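You operate a simulated robot arm through the tools that you are given. There is no shell and no other tool. Be economical: measure what you need, move in short steps, check, and stop when the job is done.

Carry out the task below with a simulated two-armed robot. There is one attempt and no reset: what you move stays moved.

## Task
Carry the box of nuts to the plywood table in the red tray.
Fine: both hands on the tray, down in the table's middle; fold the yellow rail down first and up again after. Set down upright: box. Where these are worked on the way, their far stop is far enough and under half their travel is too little: yellow rail.
Where things are to end (x, y in the base frame): tray within 7 cm of [62, 0].

The check looks at the end state, three seconds after you hand in, the way a careful person would. Anything else that was tipped, shoved, dropped, spilled or broken makes it a failure. Flat cloth is picked up by pressing the open fingertips on it (5 to 10 N) and closing them slowly along it; thin cloth reads only 2 to 8 mm in the jaws.

## Robot
Two 7-joint arms with two-finger parallel grippers on one trunk, on a base that drives. Base frame: it is fixed to the floor where the robot stands at the start and does not move with it; the origin is under the middle of the robot, x ahead of it, y to its left, z up. Lengths are in cm, angles in degrees, forces in N, time in s.
The left shoulder is at the start at [5, 16.5, 103], the right one opposite. With the tool pointing down near the work surface each hand reaches from about 24 to 70 cm from the robot's upright axis, wherever it stands, measured 20 degrees to its own side. Places, roughly: box [-100, 100, 75]; red tray [-80, 100, 80]; top of the plywood table [70, 0, 80]; tray [-75, 100, 75]; yellow rail [40, 0, 80]. Payload 3.91 kg a hand.
The tool frame of a hand sits at the grasp point between the pads (the TCP): z along the fingers, y along the line on which they close. The tips reach 3 cm beyond it. Largest opening 11 cm; finger width 2, thickness 1; the body of the gripper, 4.8 by 11.2 cm, starts 5.5 cm behind the TCP.
Orientation is that of the tool frame in the base frame, as a unit quaternion [x, y, z, w]. With the fingers straight down and closing along the base's y, the tool's x points along the base's -x, its y along +y and its z along -z.

## Interface
- The arms move only by the tool jog_arm. It takes "left_plan", "right_plan" or both (then of equal length, played together; a hand with none holds still); each is a list of rows, each a list of 7 numbers: the opening in per cent of the stroke, from 0 (shut) to 100 (fully open), then the shift along the tool's x, y, z in cm, then the turn, a rotation vector about the tool's x, y, z in degrees. In form: [[gripper, tx, ty, tz, ax, ay, az], ...]. A call has 1 to 8 rows; each row shifts and turns the commanded pose from where the row before left it, along the tool's axes as they then stand. A row lasts 0.2 s, in which the tool goes at most 5 cm and 8.6 degrees; a call with a longer step from one row to the next is refused whole, and so is a gripper value outside its range. A pose out of reach is approached as far as the arm can. The call stops where the force on the tool passes 90 N (or 10 N more than at its start, if that is more) or the arm is blocked; 0.2 s more then pass. The fingers move at their own pace (about 4.5 cm/s each) and stop on an object; they squeeze with about 35 N. The grip force told is the motor's: it shows also when the fingers shut on nothing. Time passes only in rows, and 0.2 s behind the last, so rows that do not move let the fingers close. It gives the time, the measured TCP pose, the force on the tool (base axes), the opening and the grip force at its end, in the units of the frame above (readings bear some noise), with the torque about the TCP (base axes, N m) and any sound that the robot's microphone picked up.
- Cameras (640 x 400 px; columns grow to the right, rows downward): "scene" is now at [9.89, -2.21, 120.58]; the picture's right is [-0.13, -0.99, 0.00], its down [-0.61, 0.08, -0.78] and it looks along [0.78, -0.10, -0.62] (base axes); focal length 257 px, centre (320, 200). "left" rides on the left gripper at [7.2, -1.7, -10.3] in its tool frame; the picture's right is [0.23, 0.97, 0.00], its down [-0.76, 0.18, -0.62] and it looks along [-0.61, 0.14, 0.78] (tool axes); focal length 222 px, centre (320, 200). "right" rides on the right gripper at [7.2, 1.7, -10.3] in its tool frame; the picture's right is [-0.23, 0.97, 0.00], its down [-0.76, -0.18, -0.62] and it looks along [-0.61, -0.14, 0.78] (tool axes); focal length 222 px, centre (320, 200). There is no depth. A picture from a camera that has moved, and an enlarged one, comes with that camera's place and axes in the base frame and with its lens. The place of the scene camera against the robot may be out by one fixed shift of up to 2.5 cm in any direction.
- capture(camera): a new picture of that camera. The clock stands still meanwhile.
- lift_body(by): slides the trunk up (or, below 0, down) by that many cm; the arms and the scene camera ride with it, the base frame stays. It gives what a move gives, with no picture.
- base_move(legs): drives the robot by 1 to 6 legs, each [ahead, left, turn to the left] in cm, cm and degrees, along the robot's own axes; the way and the turn of a leg run together, so that a leg with both is an arc; at most 150 cm and 180 degrees a leg. The arms and the cameras ride along, it lands a little off, and it stops where it bumps. It gives what a move gives.
- head_to(pan, tilt): turns the head with the scene camera to pan (to the left, within 80 degrees either way) and tilt (down, from -29 to 69), counted from straight ahead of the robot. It gives what a move gives.
- inspect(camera, box): a new picture of the part [left, top, right, bottom] of that camera's present view, enlarged. The clock stands still meanwhile.
- close_job(): hands the job in; it is judged then, once.

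Work in short steps. Places have to be worked out from the pictures, the camera data and where the tool is seen: move nearer, look again, correct. Check each grasp and each placing, and mend what went wrong. You have 120 turns and 100 pictures in all, those below and enlarged ones among them. Open the grippers and draw the arms clear of the work before you hand the job in, unless the task says otherwise; then end with one line.

The tools are called after "Call:" as name(argument=value, ...) on one line, values as JSON. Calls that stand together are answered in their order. jog_arm: Moves the arms, as the interface text tells. Its arguments: {"type":"object","properties":{"left_plan":{"type":"array","items":{"type":"array","items":{"type":"number"}}},"right_plan":{"type":"array","items":{"type":"array","items":{"type":"number"}}}},"required":[]} The other tools are called the same way: lift_body (by) slides the trunk up or down; base_move (legs) drives the base; head_to (pan, tilt) turns the head that bears the scene camera; capture (camera) takes a picture; inspect (camera, box) takes an enlarged picture of a part of a camera's view; close_job () hands the job in.

At the start:

```text
time: 0.0
left_tool_pos: [43.59, 20.36, 103.92]
left_tcp_rot: [0.0, 1.0, 0.0, 0.001]
left_contact_force: [1.1, 0.0, -0.1]
left_ft_torque: [0.04, 0.03, -0.04]
left_gripper_width: 11.01
left_grasp_force: 0.0
right_tool_pos: [38.76, -15.18, 104.06]
right_tcp_rot: [0.0, 1.0, 0.0, 0.001]
right_contact_force: [0.2, -0.2, -1.0]
right_ft_torque: [0.0, 0.02, -0.02]
right_gripper_width: 11.01
right_grasp_force: 0.1
trunk travel left (down, up): [-25.0, 25.3]
robot x, y, heading: [0.15, -0.18, 0.0]
head pan, tilt: [-7.5, 38.3]
```

scene: 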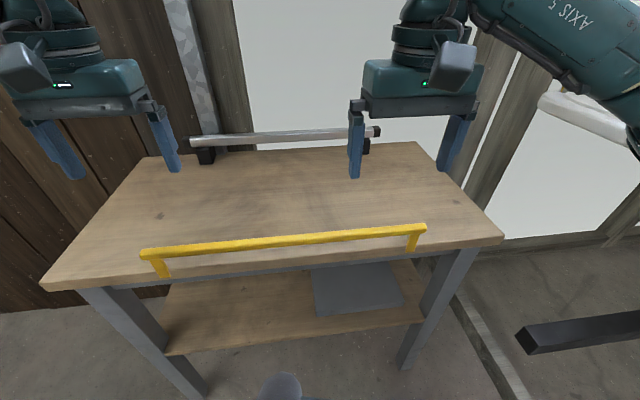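
right: 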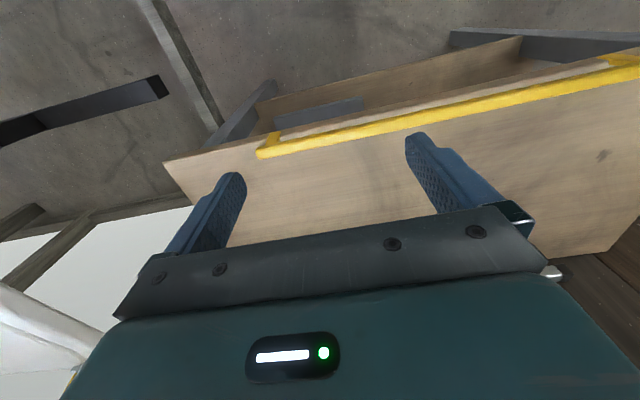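
left: 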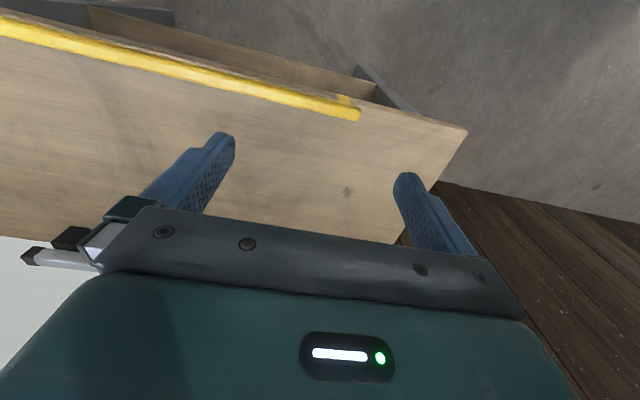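

I'll take a closer look at the rail and its hinges before touching it.

Call:
inspect(camera="scene", box=[120, 210, 280, 310])

Call:
inspect(camera="scene", box=[340, 190, 500, 290])

```text
4.00 times, centred on (200, 260) of scene
camera zoom: at [9.89, -2.21, 120.58], right [-0.13, -0.99, 0.0], down [-0.61, 0.08, -0.78], along [0.78, -0.1, -0.62], focal length 1029 px, centre (800, -40)
```

zoom: 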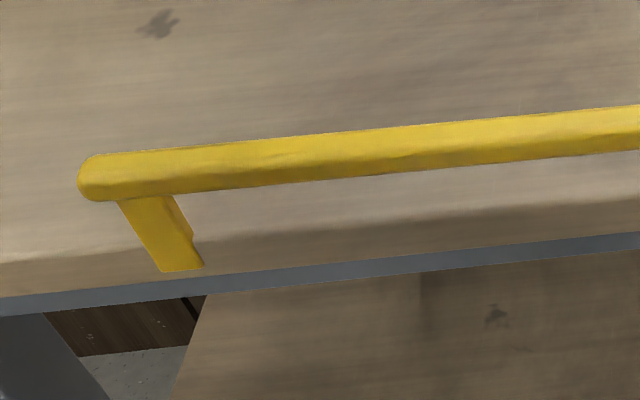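

```text
4.00 times, centred on (420, 240) of scene
camera zoom: at [9.89, -2.21, 120.58], right [-0.13, -0.99, 0.0], down [-0.61, 0.08, -0.78], along [0.78, -0.1, -0.62], focal length 1029 px, centre (-80, 40)
```

zoom: 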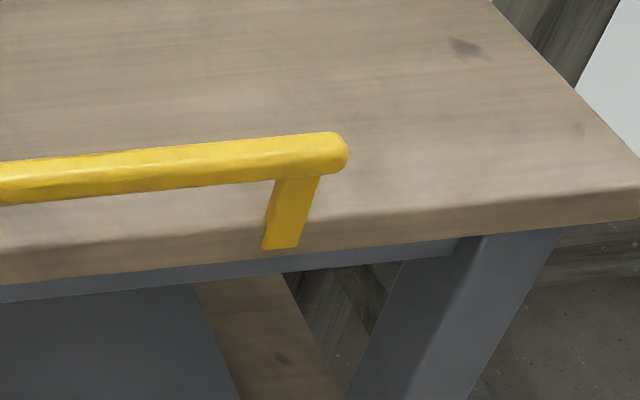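

Rail bar is about x≈44.5, z≈83, hinged on the front face of the table top, so it folds towards the robot. I bring the right hand, shut, behind the bar and descend part-way.

Call:
jog_arm(right_plan=[[0, -4, 2, 0, 0, 0, 0], [0, -4, 2, 0, 0, 0, 0], [0, -4, 2, 0, 0, 0, 0], [0, 0, 0, 4.5, 0, 0, 0], [0, 0, 0, 4.5, 0, 0, 0], [0, 0, 0, 4, 0, 0, 0], [0, 0, 0, 0, 0, 0, 0]])

Call:
capture(camera="scene")

Call:
capture(camera="right")

```text
time: 1.6
left_tool_pos: [43.5, 20.28, 103.96]
left_tcp_rot: [0.0, 1.0, 0.001, -0.001]
left_contact_force: [0.1, -0.5, 0.3]
left_ft_torque: [0.03, 0.01, 0.02]
left_gripper_width: 10.97
left_grasp_force: 0.1
right_tool_pos: [50.84, -9.16, 91.1]
right_tcp_rot: [0.001, 1.0, 0.0, 0.0]
right_contact_force: [-1.2, 0.0, 0.2]
right_ft_torque: [0.01, 0.01, -0.02]
right_gripper_width: 0.0
right_grasp_force: 31.7
trunk travel left (down, up): [-25.0, 25.3]
robot x, y, heading: [-0.14, -0.06, 0.2]
head pan, tilt: [-7.5, 38.3]
```

```text
94 pictures are left
camera scene: at [9.89, -2.21, 120.58], right [-0.13, -0.99, 0.0], down [-0.61, 0.08, -0.78], along [0.78, -0.1, -0.62], focal length 257 px, centre (320, 200)
```

scene: 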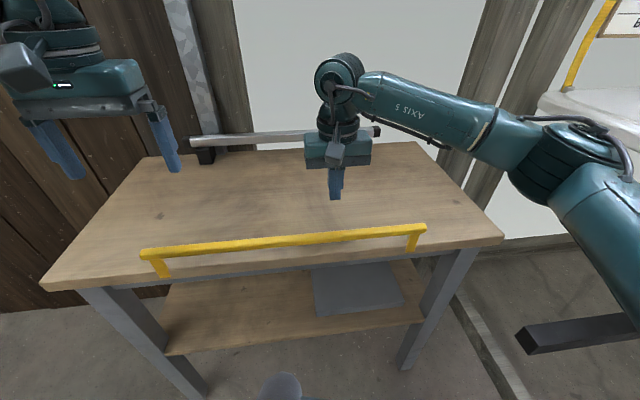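

```text
93 pictures are left
camera right: at [43.58, -7.4, 101.43], right [0.23, 0.97, 0.0], down [0.76, -0.18, 0.62], along [0.61, -0.14, -0.78], focal length 222 px, centre (320, 200)
```

right: 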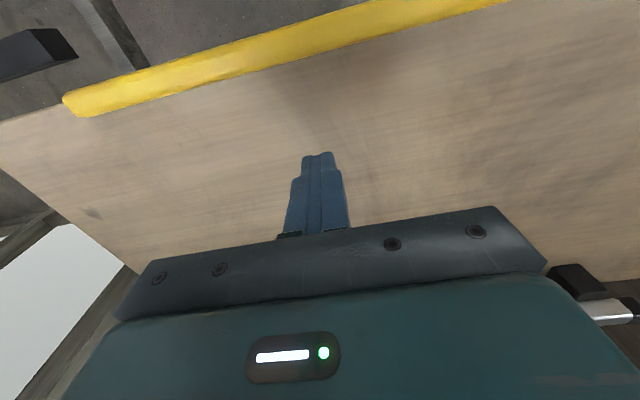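

The table top computes to z≈80, with the bar at x≈44, z≈84. I lower the tips to about z 82 behind the bar, then pull gently towards the robot.

Call:
jog_arm(right_plan=[[0, 0, 0, 3, 0, 0, 0], [0, 0, 0, 3, 0, 0, 0], [0, 2, 0, 0, 0, 0, 0], [0, 2, 0, 0, 0, 0, 0], [0, 1.5, 0, 0, 0, 0, 0], [0, 1.5, 0, 0, 0, 0, 0], [0, 0, 0, 0, 0, 0, 0]])

Call:
capture(camera="scene")

```text
time: 3.2
left_tool_pos: [43.68, 20.37, 103.84]
left_tcp_rot: [-0.001, 1.0, -0.001, 0.001]
left_contact_force: [-0.6, -0.1, 0.5]
left_ft_torque: [0.02, -0.02, 0.01]
left_gripper_width: 11.01
left_grasp_force: 0.0
right_tool_pos: [43.67, -9.18, 85.08]
right_tcp_rot: [0.001, 1.0, 0.001, 0.0]
right_contact_force: [0.9, 0.5, 1.1]
right_ft_torque: [-0.01, 0.03, 0.01]
right_gripper_width: 0.01
right_grasp_force: 34.7
trunk travel left (down, up): [-25.0, 25.3]
robot x, y, heading: [0.12, -0.11, 0.2]
head pan, tilt: [-7.5, 38.3]
```

```text
92 pictures are left
camera scene: at [9.9, -2.2, 120.57], right [-0.13, -0.99, 0.0], down [-0.62, 0.08, -0.78], along [0.78, -0.1, -0.62], focal length 257 px, centre (320, 200)
```

scene: 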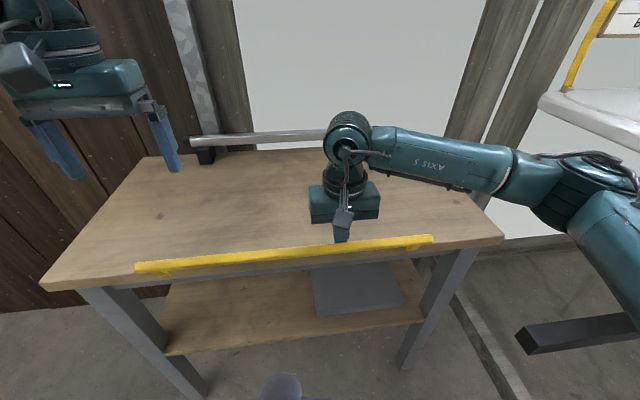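

The rail swings freely. I continue in an arc, towards the robot and then downward.

Call:
jog_arm(right_plan=[[0, 1.5, 0, 0, 0, 0, 0], [0, 1.5, 0, 0.5, 0, 0, 0], [0, 1.5, 0, 1.5, 0, 0, 0], [0, 0.5, 0, 2, 0, 0, 0], [0, 0, 0, 2, 0, 0, 0], [0, 0, 0, 0, 0, 0, 0]])

Call:
capture(camera="scene")

Call:
capture(camera="left")

```text
time: 4.6
left_tool_pos: [43.64, 20.35, 103.64]
left_tcp_rot: [-0.001, 1.0, 0.0, -0.001]
left_contact_force: [0.1, 0.3, 0.0]
left_ft_torque: [0.01, -0.01, 0.01]
left_gripper_width: 10.98
left_grasp_force: 0.1
right_tool_pos: [39.58, -9.13, 79.38]
right_tcp_rot: [0.004, 1.0, 0.001, 0.013]
right_contact_force: [44.5, -4.7, 21.4]
right_ft_torque: [-0.16, -1.15, -0.01]
right_gripper_width: 0.01
right_grasp_force: 34.8
trunk travel left (down, up): [-25.0, 25.3]
robot x, y, heading: [-0.05, -0.07, 0.1]
head pan, tilt: [-7.5, 38.3]
```

```text
91 pictures are left
camera scene: at [10.1, -2.21, 120.59], right [-0.13, -0.99, 0.0], down [-0.62, 0.08, -0.78], along [0.78, -0.1, -0.62], focal length 257 px, centre (320, 200)
```

scene: 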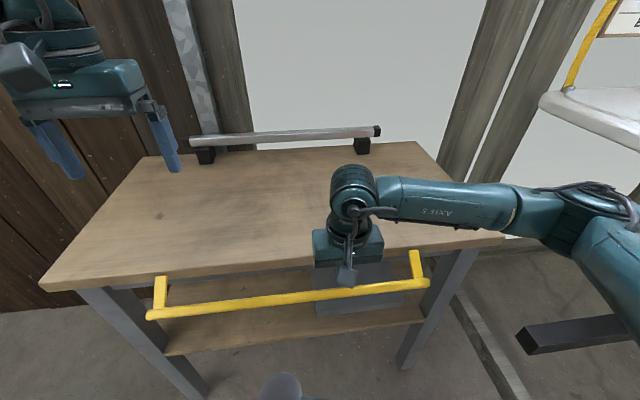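

```text
90 pictures are left
camera left: at [36.48, 18.61, 114.19], right [-0.23, 0.97, 0.0], down [0.76, 0.18, 0.62], along [0.61, 0.14, -0.78], focal length 222 px, centre (320, 200)
```

left: 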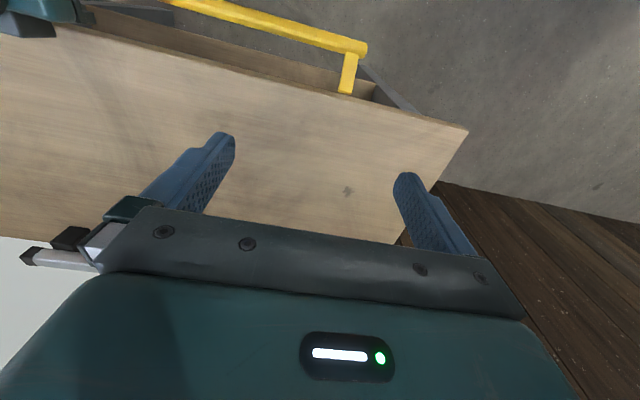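

The rail looks about horizontal with the finger now pushing along its radius. I lift off, go over the bar, and push down from above.

Call:
jog_arm(right_plan=[[0, -1, 0, -2, 0, 0, 0], [0, 0, 0, -4, 0, 0, 0], [0, 3, 0, -1, 0, 0, 0], [0, 2, 0, 0, 0, 0, 0], [0, 0, 0, 0, 0, 0, 0]])

Call:
capture(camera="scene")

Call:
capture(camera="right")

```text
time: 5.8
left_tool_pos: [43.59, 20.33, 103.86]
left_tcp_rot: [-0.001, 1.0, 0.0, 0.0]
left_contact_force: [0.3, 0.3, -0.1]
left_ft_torque: [-0.03, 0.01, 0.0]
left_gripper_width: 11.01
left_grasp_force: 0.1
right_tool_pos: [34.64, -9.25, 86.22]
right_tcp_rot: [-0.001, 1.0, 0.0, 0.001]
right_contact_force: [0.4, 0.1, 0.0]
right_ft_torque: [0.02, -0.01, 0.01]
right_gripper_width: 0.0
right_grasp_force: 35.2
trunk travel left (down, up): [-25.0, 25.3]
robot x, y, heading: [-0.17, 0.07, -0.2]
head pan, tilt: [-7.5, 38.3]
```

```text
89 pictures are left
camera scene: at [9.89, -2.21, 120.58], right [-0.13, -0.99, 0.0], down [-0.61, 0.08, -0.78], along [0.78, -0.1, -0.62], focal length 257 px, centre (320, 200)
```

scene: 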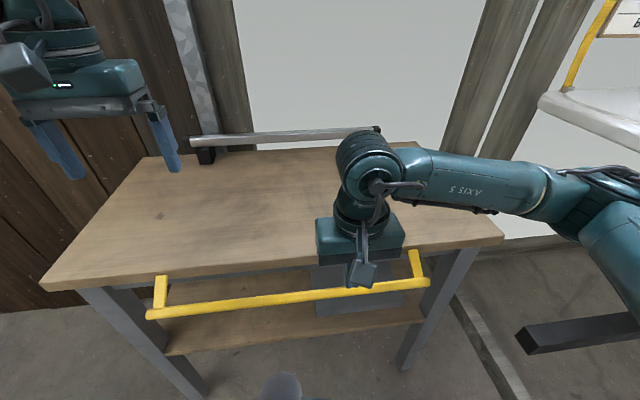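

```text
88 pictures are left
camera right: at [27.34, -7.46, 96.5], right [0.23, 0.97, 0.0], down [0.76, -0.18, 0.62], along [0.61, -0.14, -0.78], focal length 222 px, centre (320, 200)
```

right: 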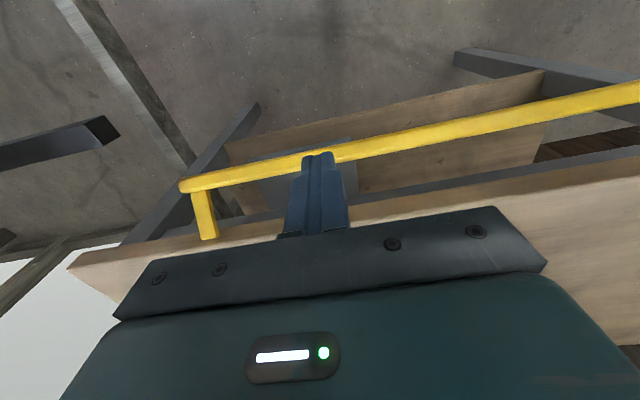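

The bar now sits near x≈38, z≈76. I place the fingertips over it and press down to find the stop.

Call:
jog_arm(right_plan=[[0, -3, 0, 2, 0, 0, 0], [0, 0, 0, 3, 0, 0, 0], [0, 0, 0, 1.5, 0, 0, 0], [0, 0, 0, 1.5, 0, 0, 0], [0, 0, 0, 1.5, 0, 0, 0], [0, 0, 0, 1, 0, 0, 0], [0, 0, 0, 0, 0, 0, 0]])

Call:
capture(camera="scene")

```text
time: 7.4
left_tool_pos: [43.51, 20.41, 103.89]
left_tcp_rot: [-0.001, 1.0, 0.0, 0.0]
left_contact_force: [0.0, -0.5, 0.8]
left_ft_torque: [0.01, 0.02, -0.01]
left_gripper_width: 11.0
left_grasp_force: 0.0
right_tool_pos: [37.43, -9.11, 75.28]
right_tcp_rot: [-0.001, 1.0, -0.001, -0.005]
right_contact_force: [-17.9, 3.1, -6.0]
right_ft_torque: [0.03, 0.42, 0.0]
right_gripper_width: 0.0
right_grasp_force: 35.4
trunk travel left (down, up): [-25.0, 25.3]
robot x, y, heading: [0.14, 0.03, -0.1]
head pan, tilt: [-7.5, 38.3]
```

```text
87 pictures are left
camera scene: at [9.79, -2.19, 120.55], right [-0.13, -0.99, 0.0], down [-0.61, 0.08, -0.79], along [0.78, -0.1, -0.62], focal length 257 px, centre (320, 200)
```

scene: 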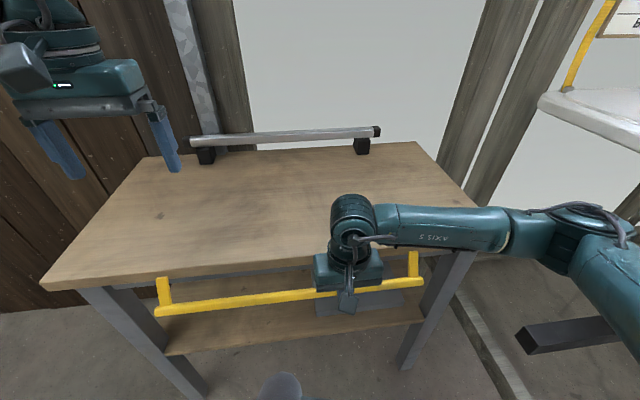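

The fingers slid to the near side of the bar and it went further down; a little more push inward to see whether it is at its stop.

Call:
jog_arm(right_plan=[[0, -0.5, 0, 1, 0, 0, 0], [0, -0.7, 0, 0.5, 0, 0, 0], [0, -0.7, 0, 0, 0, 0, 0], [0, -0.7, 0, 0, 0, 0, 0], [0, 0, 0, 0, 0, 0, 0]])

Call:
capture(camera="scene")

```text
time: 8.2
left_tool_pos: [43.43, 20.3, 103.93]
left_tcp_rot: [-0.001, 1.0, -0.001, 0.0]
left_contact_force: [0.3, -0.1, -0.3]
left_ft_torque: [0.0, 0.02, 0.02]
left_gripper_width: 11.0
left_grasp_force: 0.1
right_tool_pos: [37.35, -8.87, 73.88]
right_tcp_rot: [-0.013, 1.0, 0.002, -0.028]
right_contact_force: [-19.8, -0.1, 10.3]
right_ft_torque: [-0.24, -0.06, -0.09]
right_gripper_width: 0.0
right_grasp_force: 35.0
trunk travel left (down, up): [-25.0, 25.3]
robot x, y, heading: [-0.21, -0.47, -0.1]
head pan, tilt: [-7.5, 38.3]
stopped in row 4 (right hand): the force on the tool passed its limit (the readings are from after the stop); the commanded pose is now the measured one
```

```text
86 pictures are left
camera scene: at [9.65, -2.23, 120.57], right [-0.13, -0.99, 0.0], down [-0.61, 0.08, -0.78], along [0.78, -0.1, -0.62], focal length 257 px, centre (320, 200)
```

scene: 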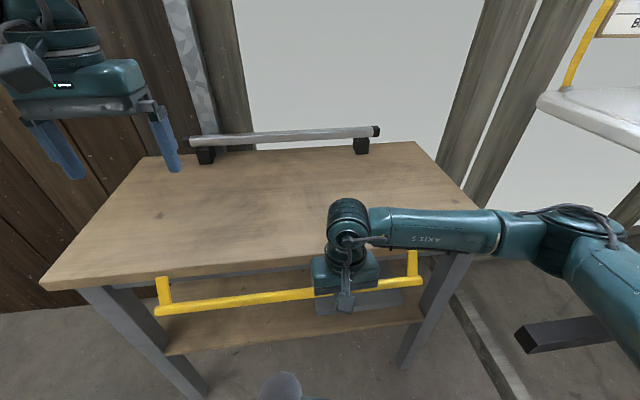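

Hard stop reached. I back off and raise the right hand clear, then look at the rail and pan toward the tray.

Call:
jog_arm(right_plan=[[0, 2, 0, 0, 0, 0, 0], [0, 1, 0, -3, 0, 0, 0], [0, 0, 0, -5, 0, 0, 0], [0, 0, 0, -5, 0, 0, 0], [0, 0, 0, -5, 0, 0, 0], [0, 0, 0, -5, 0, 0, 0], [50, 0, -3, -4, 0, 0, 0], [100, 0, -3, -3, 0, 0, 0]])

Call:
capture(camera="scene")

Call:
head_to(pan=80, tilt=15)

Call:
capture(camera="scene")

```text
time: 10.0
left_tool_pos: [43.43, 20.27, 103.96]
left_tcp_rot: [0.0, 1.0, -0.001, 0.0]
left_contact_force: [1.2, 0.2, -1.0]
left_ft_torque: [-0.04, 0.02, 0.01]
left_gripper_width: 11.0
left_grasp_force: 0.1
right_tool_pos: [36.47, -15.25, 104.0]
right_tcp_rot: [-0.011, 1.0, 0.001, -0.025]
right_contact_force: [-0.4, 1.1, -0.3]
right_ft_torque: [0.0, 0.01, 0.03]
right_gripper_width: 4.96
right_grasp_force: 0.0
trunk travel left (down, up): [-25.0, 25.3]
robot x, y, heading: [0.04, -0.24, 0.1]
head pan, tilt: [-7.5, 38.3]
```

```text
85 pictures are left
camera scene: at [9.75, -2.25, 120.58], right [-0.13, -0.99, 0.0], down [-0.61, 0.08, -0.78], along [0.78, -0.1, -0.62], focal length 257 px, centre (320, 200)
```

scene: 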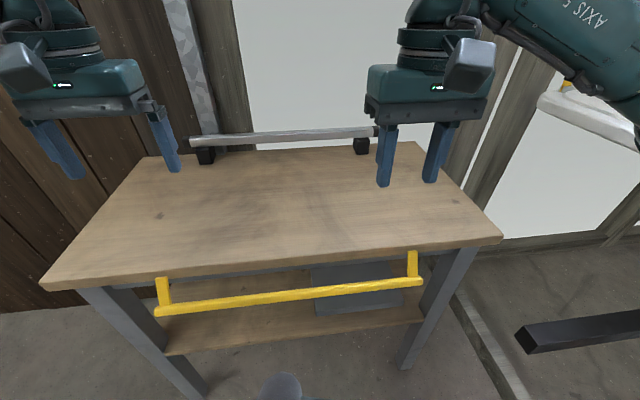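

```text
time: 11.7
left_tool_pos: [43.43, 20.3, 103.89]
left_tcp_rot: [0.0, 1.0, 0.0, 0.0]
left_contact_force: [-0.8, -0.4, 0.0]
left_ft_torque: [0.03, -0.01, 0.01]
left_gripper_width: 11.01
left_grasp_force: 0.1
right_tool_pos: [36.66, -15.18, 103.95]
right_tcp_rot: [-0.011, 1.0, 0.0, -0.025]
right_contact_force: [0.6, 0.1, -0.1]
right_ft_torque: [0.01, 0.0, 0.0]
right_gripper_width: 11.01
right_grasp_force: 0.1
trunk travel left (down, up): [-25.0, 25.3]
robot x, y, heading: [0.09, 0.1, -0.0]
head pan, tilt: [80.0, 15.0]
```

```text
84 pictures are left
camera scene: at [2.88, 8.09, 124.28], right [0.98, -0.18, 0.0], down [-0.05, -0.26, -0.97], along [0.17, 0.95, -0.26], focal length 257 px, centre (320, 200)
```

scene: 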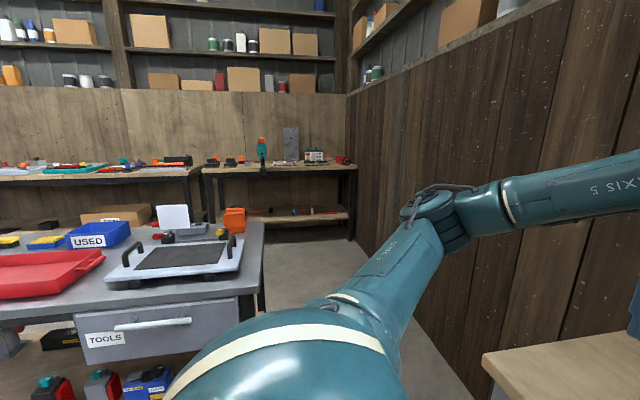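

The rail stays folded down. The tray bench is to the left-rear (front edge about y≈80). I back up 45 cm, turn left to face it, then look.

Call:
base_move(legs=[[-45, 0, 0], [0, 0, 90]])

Call:
head_to(pan=15, tilt=25)

Call:
capture(camera="scene")

```text
time: 18.2
left_tool_pos: [-65.84, 43.76, 103.93]
left_tcp_rot: [-0.705, 0.709, -0.001, 0.0]
left_contact_force: [-1.0, 0.0, 0.7]
left_ft_torque: [0.0, 0.0, -0.02]
left_gripper_width: 10.99
left_grasp_force: 0.0
right_tool_pos: [-30.5, 36.76, 103.93]
right_tcp_rot: [0.712, -0.702, 0.017, 0.018]
right_contact_force: [0.6, -0.2, -0.8]
right_ft_torque: [-0.01, -0.01, 0.01]
right_gripper_width: 11.0
right_grasp_force: 0.1
trunk travel left (down, up): [-25.0, 25.3]
robot x, y, heading: [-46.27, 0.02, 89.7]
head pan, tilt: [80.0, 15.0]
```

```text
time: 19.6
left_tool_pos: [-65.97, 43.81, 104.01]
left_tcp_rot: [-0.705, 0.709, 0.0, 0.0]
left_contact_force: [-0.5, 0.2, 0.5]
left_ft_torque: [0.04, 0.02, 0.03]
left_gripper_width: 11.01
left_grasp_force: 0.0
right_tool_pos: [-30.5, 36.71, 104.0]
right_tcp_rot: [0.713, -0.701, 0.017, 0.017]
right_contact_force: [0.8, 1.1, 0.2]
right_ft_torque: [0.03, 0.05, 0.01]
right_gripper_width: 11.01
right_grasp_force: 0.1
trunk travel left (down, up): [-25.0, 25.3]
robot x, y, heading: [-45.76, 0.12, 89.8]
head pan, tilt: [15.0, 25.0]
```

```text
83 pictures are left
camera scene: at [-49.77, 10.88, 122.66], right [0.97, 0.25, 0.0], down [0.11, -0.41, -0.91], along [-0.23, 0.88, -0.42], focal length 257 px, centre (320, 200)
```

scene: 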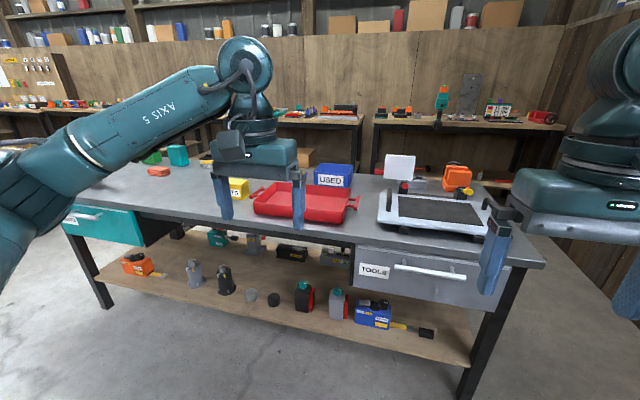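

The red tray (handles at both ends) and the yellow "NUTS" box to its left are visible; tray centre ≈(-78,100). I drive over in front of it.

Call:
base_move(legs=[[0, 33, 0], [38, 0, 0]])

Call:
head_to(pan=0, tilt=50)

Call:
capture(camera="scene")

Call:
capture(camera="left")

Call:
capture(camera="right")

```text
time: 23.8
left_tool_pos: [-98.7, 82.35, 103.91]
left_tcp_rot: [-0.703, 0.711, 0.0, 0.001]
left_contact_force: [0.6, 0.3, -0.2]
left_ft_torque: [0.0, 0.01, 0.02]
left_gripper_width: 11.0
left_grasp_force: 0.0
right_tool_pos: [-63.49, 75.15, 104.19]
right_tcp_rot: [0.712, -0.702, 0.017, 0.019]
right_contact_force: [-0.6, -0.3, 0.2]
right_ft_torque: [-0.05, 0.05, 0.01]
right_gripper_width: 10.99
right_grasp_force: 0.1
trunk travel left (down, up): [-25.0, 25.3]
robot x, y, heading: [-79.37, 38.43, 89.6]
head pan, tilt: [15.0, 25.0]
```

```text
time: 24.7
left_tool_pos: [-98.93, 82.33, 103.85]
left_tcp_rot: [-0.704, 0.71, 0.001, 0.0]
left_contact_force: [0.3, 0.7, -0.5]
left_ft_torque: [-0.02, 0.0, -0.02]
left_gripper_width: 10.98
left_grasp_force: 0.1
right_tool_pos: [-63.42, 75.19, 103.92]
right_tcp_rot: [0.711, -0.702, 0.016, 0.018]
right_contact_force: [-0.3, 0.6, 0.3]
right_ft_torque: [-0.01, -0.01, 0.03]
right_gripper_width: 11.0
right_grasp_force: 0.1
trunk travel left (down, up): [-25.0, 25.3]
robot x, y, heading: [-78.7, 38.63, 89.6]
head pan, tilt: [0.0, 50.0]
```

```text
82 pictures are left
camera scene: at [-80.47, 48.06, 118.92], right [1.0, -0.01, 0.0], down [-0.01, -0.77, -0.64], along [0.01, 0.64, -0.77], focal length 257 px, centre (320, 200)
```

scene: 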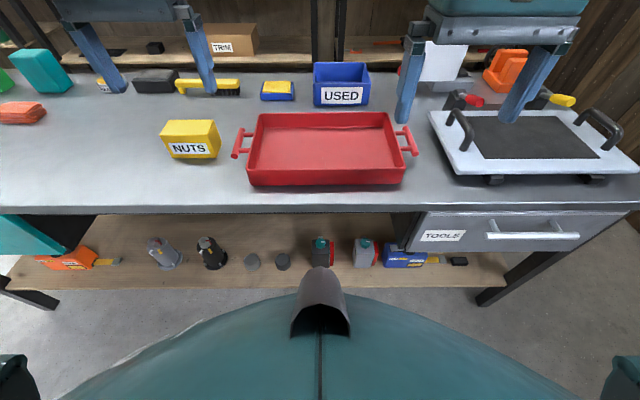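

```text
81 pictures are left
camera left: at [-97.3, 74.98, 114.24], right [-0.98, -0.22, 0.0], down [-0.17, 0.76, 0.62], along [-0.14, 0.61, -0.78], focal length 222 px, centre (320, 200)
```

left: 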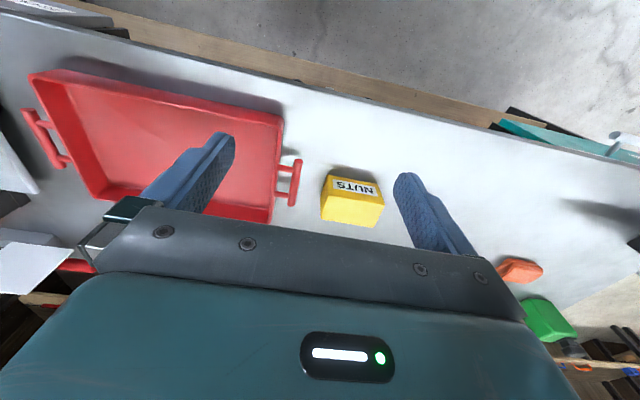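

```text
80 pictures are left
camera right: at [-65.12, 68.43, 114.68], right [-0.98, 0.21, -0.01], down [0.17, 0.79, 0.58], along [0.13, 0.57, -0.81], focal length 222 px, centre (320, 200)
```

right: 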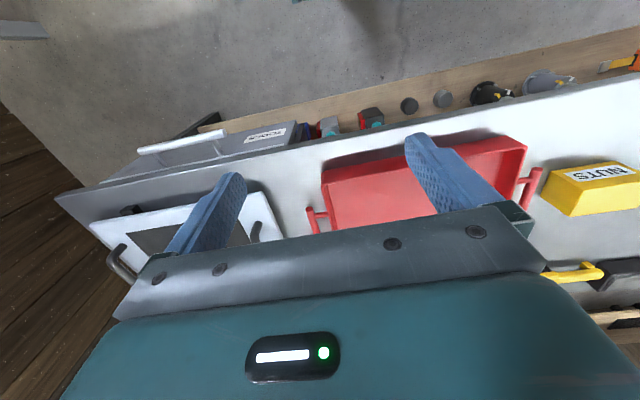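

I'll zoom on the box and tray handles from both cameras to triangulate.

Call:
inspect(camera="scene", box=[150, 90, 310, 190])

Call:
inspect(camera="left", box=[250, 140, 410, 240])

Call:
inspect(camera="scene", box=[310, 90, 470, 190])

Call:
inspect(camera="left", box=[0, 60, 160, 160])

```text
4.00 times, centred on (230, 140) of scene
camera zoom: at [-80.47, 48.06, 118.92], right [1.0, -0.01, 0.0], down [-0.01, -0.77, -0.64], along [0.01, 0.64, -0.77], focal length 1029 px, centre (680, 440)
```

zoom: 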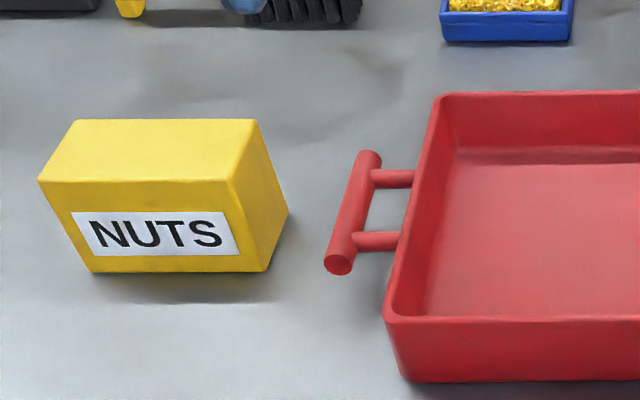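

```text
4.00 times, centred on (330, 190) of left
camera zoom: at [-97.3, 74.98, 114.24], right [-0.98, -0.22, 0.0], down [-0.17, 0.76, 0.62], along [-0.14, 0.61, -0.78], focal length 888 px, centre (280, 240)
```

zoom: 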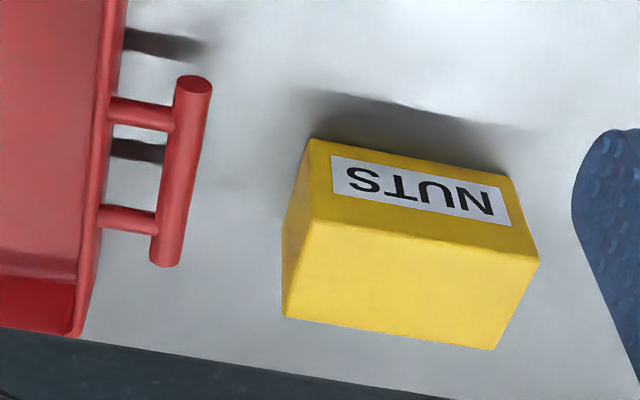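

```text
4.00 times, centred on (390, 140) of scene
camera zoom: at [-80.47, 48.06, 118.92], right [1.0, -0.01, 0.0], down [-0.01, -0.77, -0.64], along [0.01, 0.64, -0.77], focal length 1029 px, centre (40, 440)
```

zoom: 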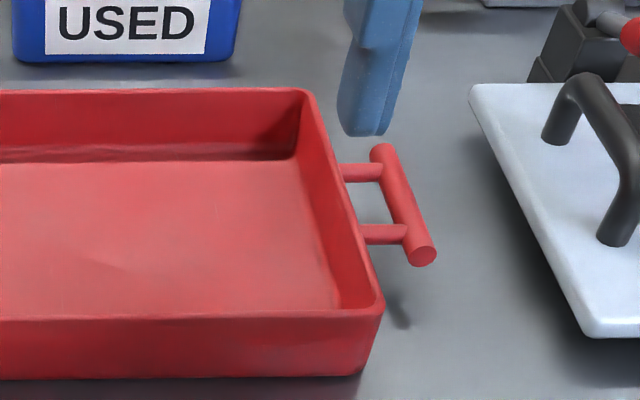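

```text
4.00 times, centred on (80, 110) of left
camera zoom: at [-97.3, 74.98, 114.24], right [-0.98, -0.22, 0.0], down [-0.17, 0.76, 0.62], along [-0.14, 0.61, -0.78], focal length 888 px, centre (1280, 560)
```

zoom: 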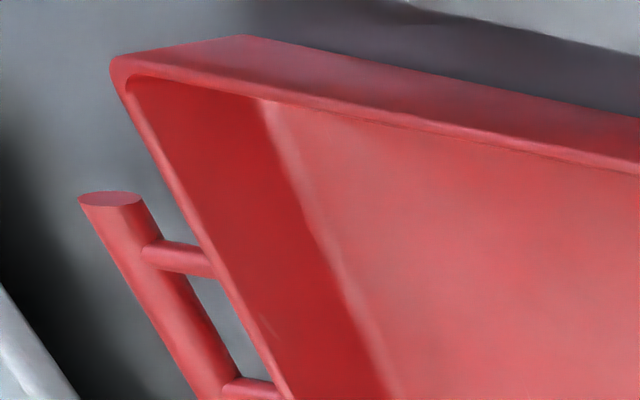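

Box is ≈10 (x) × 6 (y) cm, centre about (-109, 101), top about z≈83: close to reach limit. I drive a bit nearer, and start turning the left gripper so it closes along y.

Call:
base_move(legs=[[5, 8, 0]])

Call:
jog_arm(left_plan=[[100, -1, 0, 0, 0, 0, 8.5], [100, 0, 0, 0, 0, 0, 8.5], [100, 0, 0, 0, 0, 0, 8.5], [100, 0, 0, 0, 0, 0, 8.5], [100, 0, 0, 0, 0, 0, 8.5], [100, 0, 0, 0, 0, 0, 8.5], [100, 0, 0, 0, 0, 0, 8.5], [100, 0, 0, 0, 0, 0, 8.5]])

```text
time: 25.8
left_tool_pos: [-106.72, 87.47, 103.97]
left_tcp_rot: [-0.704, 0.71, 0.0, 0.0]
left_contact_force: [0.5, 0.1, -0.6]
left_ft_torque: [-0.02, 0.0, 0.0]
left_gripper_width: 11.03
left_grasp_force: 0.0
right_tool_pos: [-71.22, 80.15, 104.02]
right_tcp_rot: [0.711, -0.703, 0.017, 0.019]
right_contact_force: [0.2, 0.5, 0.1]
right_ft_torque: [-0.06, 0.0, 0.0]
right_gripper_width: 10.98
right_grasp_force: 0.0
trunk travel left (down, up): [-25.0, 25.3]
robot x, y, heading: [-86.87, 43.84, 89.4]
head pan, tilt: [0.0, 50.0]
```

```text
time: 27.6
left_tool_pos: [-101.91, 82.16, 102.58]
left_tcp_rot: [-0.187, 0.982, 0.001, 0.0]
left_contact_force: [0.0, 0.4, 0.2]
left_ft_torque: [0.01, 0.02, -0.01]
left_gripper_width: 11.01
left_grasp_force: 0.0
left hand out of reach, approached as far as the arm can: row 6, 7, 8
right_tool_pos: [-71.25, 80.23, 104.0]
right_tcp_rot: [0.711, -0.703, 0.017, 0.018]
right_contact_force: [-0.3, 0.3, -0.5]
right_ft_torque: [0.03, -0.01, -0.01]
right_gripper_width: 11.0
right_grasp_force: 0.1
trunk travel left (down, up): [-25.0, 25.3]
robot x, y, heading: [-87.01, 44.06, 89.4]
head pan, tilt: [0.0, 50.0]
```

That direction hits a wrist limit; I turn the other way instead.

Call:
jog_arm(left_plan=[[100, 0, 0, 0, 0, 0, -8.5], [100, 0, 0, 0, 0, 0, -8.5], [100, 0, 0, 0, 0, 0, -8.5], [100, 0, 0, 0, 0, 0, -8.5], [100, 0, 0, 0, 0, 0, -8.5], [100, 0, 0, 0, 0, 0, -8.5], [100, 0, 0, 0, 0, 0, -8.5], [100, 0, 0, 0, 0, 0, -8.5]])

Call:
jog_arm(left_plan=[[100, 0, 0, 0, 0, 0, -8.5], [100, 0, 0, 0, 0, 0, -8.5], [100, 0, 0, 0, 0, 0, -8.5], [100, 0, 0, 0, 0, 0, -8.5], [100, 0, 0, 0, 0, 0, -8.5], [100, 0, 0, 0, 0, 0, -8.5], [100, 0, 0, 0, 0, 0, -8.5], [100, 0, 0, 0, 0, 0, -8.5]])

```text
time: 29.4
left_tool_pos: [-101.9, 82.13, 102.56]
left_tcp_rot: [-0.704, 0.71, 0.0, 0.0]
left_contact_force: [0.3, -1.1, -0.3]
left_ft_torque: [0.03, -0.03, 0.02]
left_gripper_width: 10.98
left_grasp_force: 0.0
right_tool_pos: [-71.36, 80.14, 103.94]
right_tcp_rot: [0.711, -0.703, 0.017, 0.018]
right_contact_force: [-0.2, 0.5, 0.6]
right_ft_torque: [0.0, 0.0, -0.01]
right_gripper_width: 11.0
right_grasp_force: 0.0
trunk travel left (down, up): [-25.0, 25.3]
robot x, y, heading: [-86.88, 43.66, 89.4]
head pan, tilt: [0.0, 50.0]
```

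```text
time: 31.2
left_tool_pos: [-101.93, 82.13, 102.45]
left_tcp_rot: [0.981, -0.194, -0.001, 0.0]
left_contact_force: [0.2, -0.2, -0.6]
left_ft_torque: [0.0, -0.02, -0.04]
left_gripper_width: 10.99
left_grasp_force: 0.1
right_tool_pos: [-71.14, 80.15, 103.91]
right_tcp_rot: [0.711, -0.703, 0.016, 0.017]
right_contact_force: [-0.6, -0.3, -0.6]
right_ft_torque: [0.0, 0.01, 0.04]
right_gripper_width: 10.98
right_grasp_force: 0.0
trunk travel left (down, up): [-25.0, 25.3]
robot x, y, heading: [-86.5, 43.71, 89.4]
head pan, tilt: [0.0, 50.0]
```

Good in this direction. Finish the turn and travel over the box at height, then look.

Call:
jog_arm(left_plan=[[100, 0, 0, 0, 0, 0, -7.5], [100, 0, 0, 0, 0, 0, -7.5], [100, 0, 0, 0, 0, 0, -7.4], [100, -1.9, -4.5, 0, 0, 0, 0], [100, -1.9, -4.5, 0, 0, 0, 0], [100, -1.9, -4.5, 0, 0, 0, 0], [100, -1.9, -4.5, 0, 0, 0, 0], [100, 0, 0, 0, 0, 0, 0]])

Call:
capture(camera="left")

Call:
capture(camera="scene")

```text
time: 33.0
left_tool_pos: [-109.51, 100.16, 102.35]
left_tcp_rot: [1.0, -0.002, -0.001, 0.0]
left_contact_force: [-0.1, -0.4, 0.3]
left_ft_torque: [0.0, 0.01, 0.0]
left_gripper_width: 10.98
left_grasp_force: 0.0
right_tool_pos: [-71.25, 80.23, 104.08]
right_tcp_rot: [0.712, -0.702, 0.016, 0.017]
right_contact_force: [-1.3, 1.8, 0.2]
right_ft_torque: [0.0, 0.03, 0.01]
right_gripper_width: 11.02
right_grasp_force: 0.0
trunk travel left (down, up): [-25.0, 25.3]
robot x, y, heading: [-86.89, 43.75, 89.2]
head pan, tilt: [0.0, 50.0]
```

```text
75 pictures are left
camera left: at [-102.39, 101.82, 112.71], right [0.22, -0.97, 0.0], down [-0.76, -0.18, 0.62], along [-0.61, -0.14, -0.78], focal length 222 px, centre (320, 200)
```

left: 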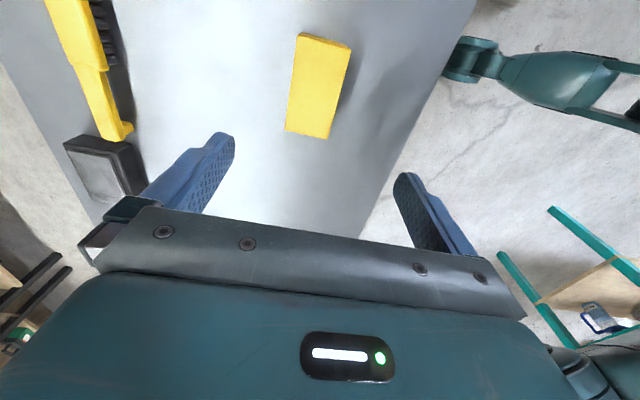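

```text
74 pictures are left
camera scene: at [-88.29, 53.22, 118.91], right [1.0, -0.01, 0.0], down [-0.01, -0.77, -0.64], along [0.01, 0.64, -0.77], focal length 257 px, centre (320, 200)
```

scene: 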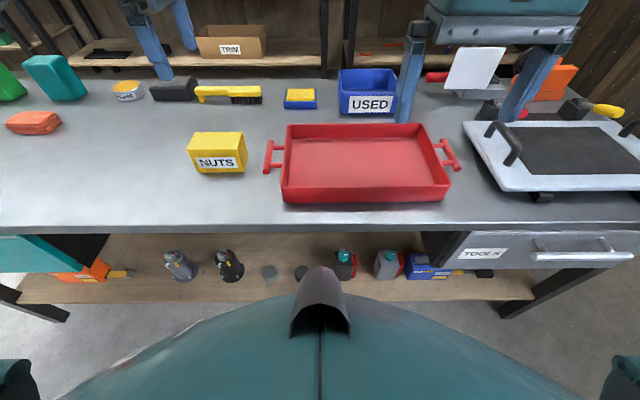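

Zoom on the box from the wrist camera for accurate centring.

Call:
inspect(camera="left", box=[240, 20, 400, 120])

Call:
inspect(camera="left", box=[240, 60, 400, 160])

```text
4.00 times, centred on (320, 70) of left
camera zoom: at [-102.39, 101.82, 112.71], right [0.22, -0.97, 0.0], down [-0.76, -0.18, 0.62], along [-0.61, -0.14, -0.78], focal length 888 px, centre (320, 720)
```

zoom: 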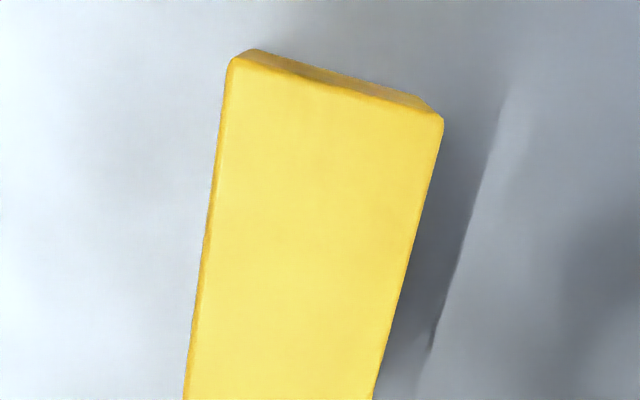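

```text
4.00 times, centred on (320, 110) of left
camera zoom: at [-102.39, 101.82, 112.71], right [0.22, -0.97, 0.0], down [-0.76, -0.18, 0.62], along [-0.61, -0.14, -0.78], focal length 888 px, centre (320, 560)
```

zoom: 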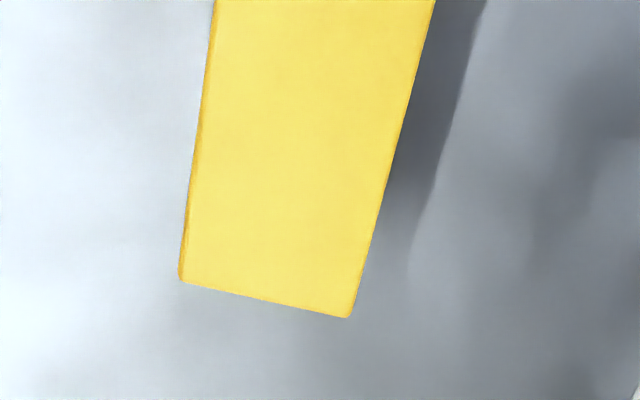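

Box top solves to z≈83, centre (-109.5, 101.0), bench z≈76. I descend with the fingers straddling it in y.

Call:
jog_arm(left_plan=[[100, 0, -0.8, 3, 0, 0, 0], [100, 0, 0, 4, 0, 0, 0], [100, 0, 0, 4, 0, 0, 0], [100, 0, 0, 4, 0, 0, 0], [100, 0, 0, 4, 0, 0, 0], [100, 0, 0, 2.8, 0, 0, 0], [100, 0, 0, 0, 0, 0, 0]])

Call:
capture(camera="left")

```text
time: 34.6
left_tool_pos: [-109.25, 101.05, 80.69]
left_tcp_rot: [1.0, 0.0, -0.002, 0.0]
left_contact_force: [0.5, 0.2, -0.4]
left_ft_torque: [-0.02, -0.03, -0.01]
left_gripper_width: 10.97
left_grasp_force: 0.0
right_tool_pos: [-71.28, 80.16, 104.02]
right_tcp_rot: [0.712, -0.702, 0.018, 0.018]
right_contact_force: [-0.7, 0.9, 0.2]
right_ft_torque: [0.0, 0.02, -0.01]
right_gripper_width: 11.0
right_grasp_force: 0.0
trunk travel left (down, up): [-25.0, 25.3]
robot x, y, heading: [-86.62, 43.48, 89.5]
head pan, tilt: [0.0, 50.0]
```

```text
71 pictures are left
camera left: at [-102.14, 102.62, 91.09], right [0.23, -0.97, 0.0], down [-0.76, -0.18, 0.62], along [-0.61, -0.14, -0.78], focal length 222 px, centre (320, 200)
```

left: 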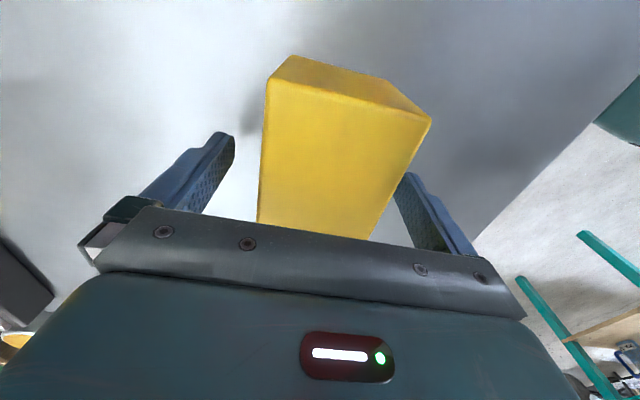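

Well straddled. I close on the box and lift it.

Call:
jog_arm(left_plan=[[60, 0, 0, 0, 0, 0, 0], [30, 0, 0, 0, 0, 0, 0], [0, 0, 0, 0, 0, 0, 0], [0, 0, 0, 0, 0, 0, 0], [0, 0, 0, -1, 0, 0, 0], [0, 0, 0, -3, 0, 0, 0], [0, 0, 0, -4, 0, 0, 0], [0, 0, 0, -4, 0, 0, 0]])

Call:
capture(camera="scene")

Call:
capture(camera="right")

```text
time: 36.4
left_tool_pos: [-109.59, 100.89, 92.55]
left_tcp_rot: [1.0, -0.001, 0.0, 0.0]
left_contact_force: [0.0, 0.1, -2.6]
left_ft_torque: [-0.02, 0.0, 0.02]
left_gripper_width: 6.18
left_grasp_force: 34.9
right_tool_pos: [-71.18, 80.23, 104.06]
right_tcp_rot: [0.711, -0.703, 0.017, 0.017]
right_contact_force: [-0.4, 0.0, 0.6]
right_ft_torque: [0.01, -0.03, 0.0]
right_gripper_width: 11.01
right_grasp_force: 0.0
trunk travel left (down, up): [-25.0, 25.3]
robot x, y, heading: [-86.72, 43.44, 89.3]
head pan, tilt: [0.0, 50.0]
```

```text
70 pictures are left
camera scene: at [-88.28, 53.23, 118.91], right [1.0, -0.01, 0.0], down [-0.01, -0.77, -0.64], along [0.01, 0.64, -0.77], focal length 257 px, centre (320, 200)
```

scene: 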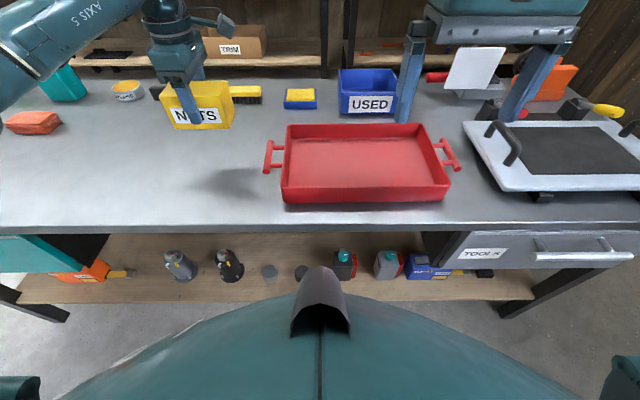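

```text
69 pictures are left
camera right: at [-72.92, 73.59, 114.68], right [-0.98, 0.22, -0.01], down [0.17, 0.79, 0.58], along [0.13, 0.57, -0.81], focal length 222 px, centre (320, 200)
```

right: 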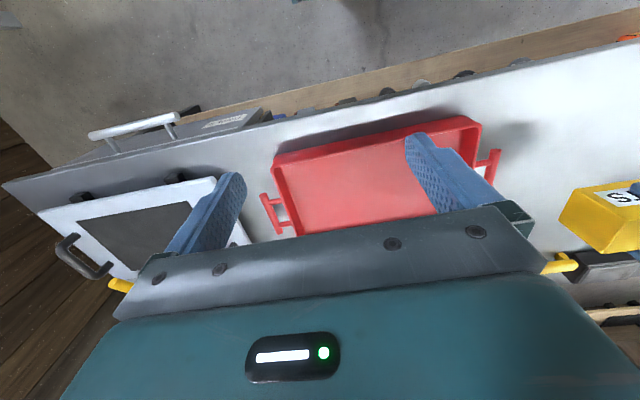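

Box held (6.2 cm, upright). The tray triangulates to centre ≈(-77.7, 98.7), handles at x≈-97.9 and -57.5, z≈80. I shift the base to be centred on the tray, then carry the box over it.

Call:
base_move(legs=[[0, -9, 0]])

Call:
jog_arm(left_plan=[[0, 4, 0.4, 0, 0, 0, 0], [0, 4, 0.4, 0, 0, 0, 0], [0, 4, 0.4, 0, 0, 0, 0], [0, 4, 0.4, 0, 0, 0, 0], [0, 4, 0.4, 0, 0, 0, 0], [0, 2.9, 0.2, 0, 0, 0, 0], [0, 0, 0, 0, 0, 0, 0]])

Call:
capture(camera="scene")

Call:
capture(camera="left")

```text
time: 37.5
left_tool_pos: [-100.46, 101.0, 92.57]
left_tcp_rot: [1.0, -0.001, 0.0, 0.0]
left_contact_force: [0.0, -0.3, -2.9]
left_ft_torque: [-0.03, 0.02, 0.03]
left_gripper_width: 6.2
left_grasp_force: 35.2
right_tool_pos: [-62.04, 80.16, 103.94]
right_tcp_rot: [0.711, -0.702, 0.017, 0.019]
right_contact_force: [0.2, -0.1, -0.3]
right_ft_torque: [0.0, -0.01, -0.01]
right_gripper_width: 11.02
right_grasp_force: 0.1
trunk travel left (down, up): [-25.0, 25.3]
robot x, y, heading: [-77.7, 43.67, 89.9]
head pan, tilt: [0.0, 50.0]
```

```text
time: 39.1
left_tool_pos: [-77.52, 98.63, 92.51]
left_tcp_rot: [1.0, 0.0, 0.0, 0.0]
left_contact_force: [0.1, 0.1, -3.8]
left_ft_torque: [0.03, -0.01, -0.01]
left_gripper_width: 6.18
left_grasp_force: 35.0
right_tool_pos: [-62.02, 80.14, 103.95]
right_tcp_rot: [0.711, -0.703, 0.018, 0.018]
right_contact_force: [-1.1, 0.5, 0.1]
right_ft_torque: [-0.02, -0.03, -0.02]
right_gripper_width: 10.99
right_grasp_force: 0.2
trunk travel left (down, up): [-25.0, 25.3]
robot x, y, heading: [-78.2, 43.65, 89.4]
head pan, tilt: [0.0, 50.0]
```

```text
68 pictures are left
camera scene: at [-79.1, 53.15, 118.91], right [1.0, -0.01, 0.0], down [-0.01, -0.77, -0.64], along [0.01, 0.64, -0.77], focal length 257 px, centre (320, 200)
```

scene: 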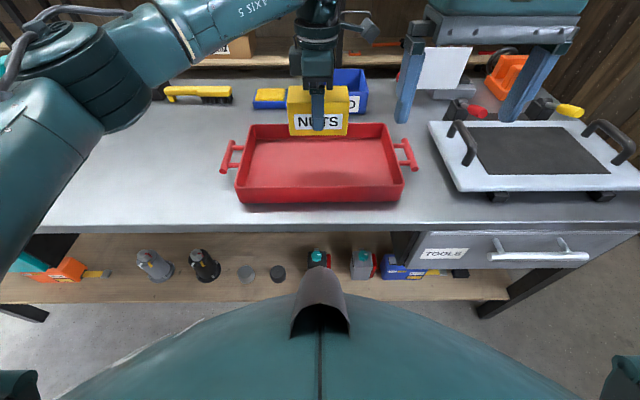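

```text
67 pictures are left
camera left: at [-70.26, 100.28, 102.9], right [0.23, -0.97, 0.0], down [-0.76, -0.18, 0.62], along [-0.61, -0.14, -0.78], focal length 222 px, centre (320, 200)
```

left: 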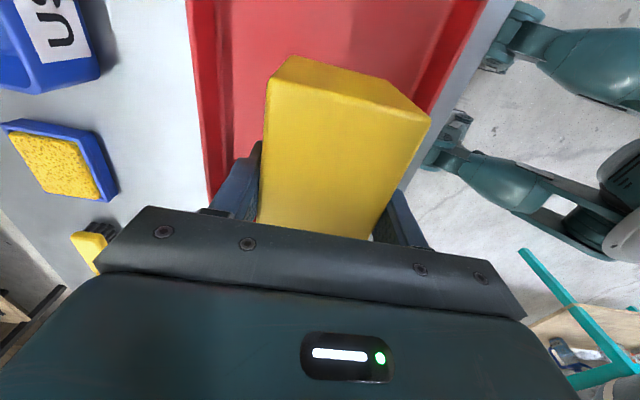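

Box is centred over the tray. Lower gently until it touches the tray floor.

Call:
jog_arm(left_plan=[[0, 0, 0, 3.5, 0, 0, 0], [0, 0, 0, 3.5, 0, 0, 0], [0, 0, 0, 2, 0, 0, 0], [0, 0, 0, 0.5, 0, 0, 0], [0, 0, 0, 0.5, 0, 0, 0], [0, 0, 0, 0, 0, 0, 0]])

```text
time: 40.5
left_tool_pos: [-77.48, 98.67, 82.33]
left_tcp_rot: [1.0, -0.001, 0.001, 0.001]
left_contact_force: [-0.7, -0.1, -2.6]
left_ft_torque: [-0.01, 0.01, 0.03]
left_gripper_width: 6.18
left_grasp_force: 34.8
right_tool_pos: [-62.11, 80.24, 103.93]
right_tcp_rot: [0.711, -0.703, 0.017, 0.019]
right_contact_force: [1.1, 0.6, -0.2]
right_ft_torque: [0.0, -0.01, 0.0]
right_gripper_width: 10.97
right_grasp_force: 0.1
trunk travel left (down, up): [-25.0, 25.3]
robot x, y, heading: [-77.4, 43.77, 89.4]
head pan, tilt: [0.0, 50.0]
```

Call:
jog_arm(left_plan=[[0, 0, 0, 0.4, 0, 0, 0], [0, 0, 0, 0.3, 0, 0, 0], [0, 0, 0, 0, 0, 0, 0]])

Call:
capture(camera="scene")

```text
time: 41.3
left_tool_pos: [-77.35, 98.61, 81.65]
left_tcp_rot: [1.0, 0.0, 0.0, 0.0]
left_contact_force: [0.6, 0.2, -2.9]
left_ft_torque: [-0.01, 0.01, -0.01]
left_gripper_width: 6.18
left_grasp_force: 35.4
right_tool_pos: [-61.97, 80.07, 103.95]
right_tcp_rot: [0.711, -0.702, 0.018, 0.018]
right_contact_force: [-0.9, 0.4, 0.0]
right_ft_torque: [0.03, -0.01, 0.0]
right_gripper_width: 11.01
right_grasp_force: 0.0
trunk travel left (down, up): [-25.0, 25.3]
robot x, y, heading: [-77.58, 43.47, 89.4]
head pan, tilt: [0.0, 50.0]
```

```text
66 pictures are left
camera scene: at [-79.1, 53.15, 118.91], right [1.0, -0.01, 0.0], down [-0.01, -0.77, -0.64], along [0.01, 0.64, -0.77], focal length 257 px, centre (320, 200)
```

scene: 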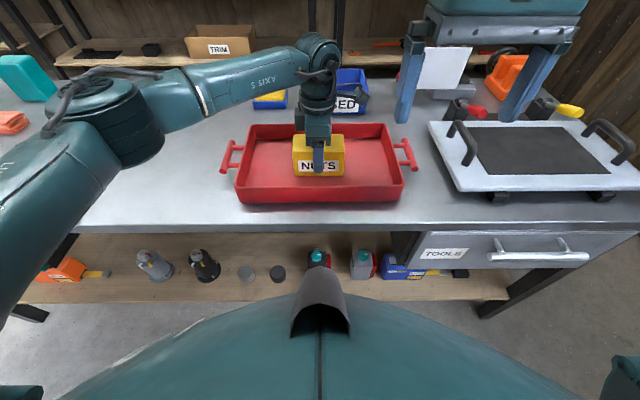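

Not yet touching; a few more small steps down.

Call:
jog_arm(left_plan=[[0, 0, 0, 0.3, 0, 0, 0], [0, 0, 0, 0.3, 0, 0, 0], [0, 0, 0, 0, 0, 0, 0]])

```text
time: 42.1
left_tool_pos: [-77.42, 98.63, 81.52]
left_tcp_rot: [1.0, 0.0, 0.0, -0.001]
left_contact_force: [-2.0, 1.8, 9.7]
left_ft_torque: [-0.4, 0.33, -0.13]
left_gripper_width: 6.2
left_grasp_force: 35.0
right_tool_pos: [-62.11, 80.02, 104.02]
right_tcp_rot: [0.711, -0.702, 0.017, 0.017]
right_contact_force: [1.2, 0.0, 0.3]
right_ft_torque: [-0.02, -0.01, 0.03]
right_gripper_width: 11.01
right_grasp_force: 0.0
trunk travel left (down, up): [-25.0, 25.3]
robot x, y, heading: [-77.41, 43.38, 89.5]
head pan, tilt: [0.0, 50.0]
```

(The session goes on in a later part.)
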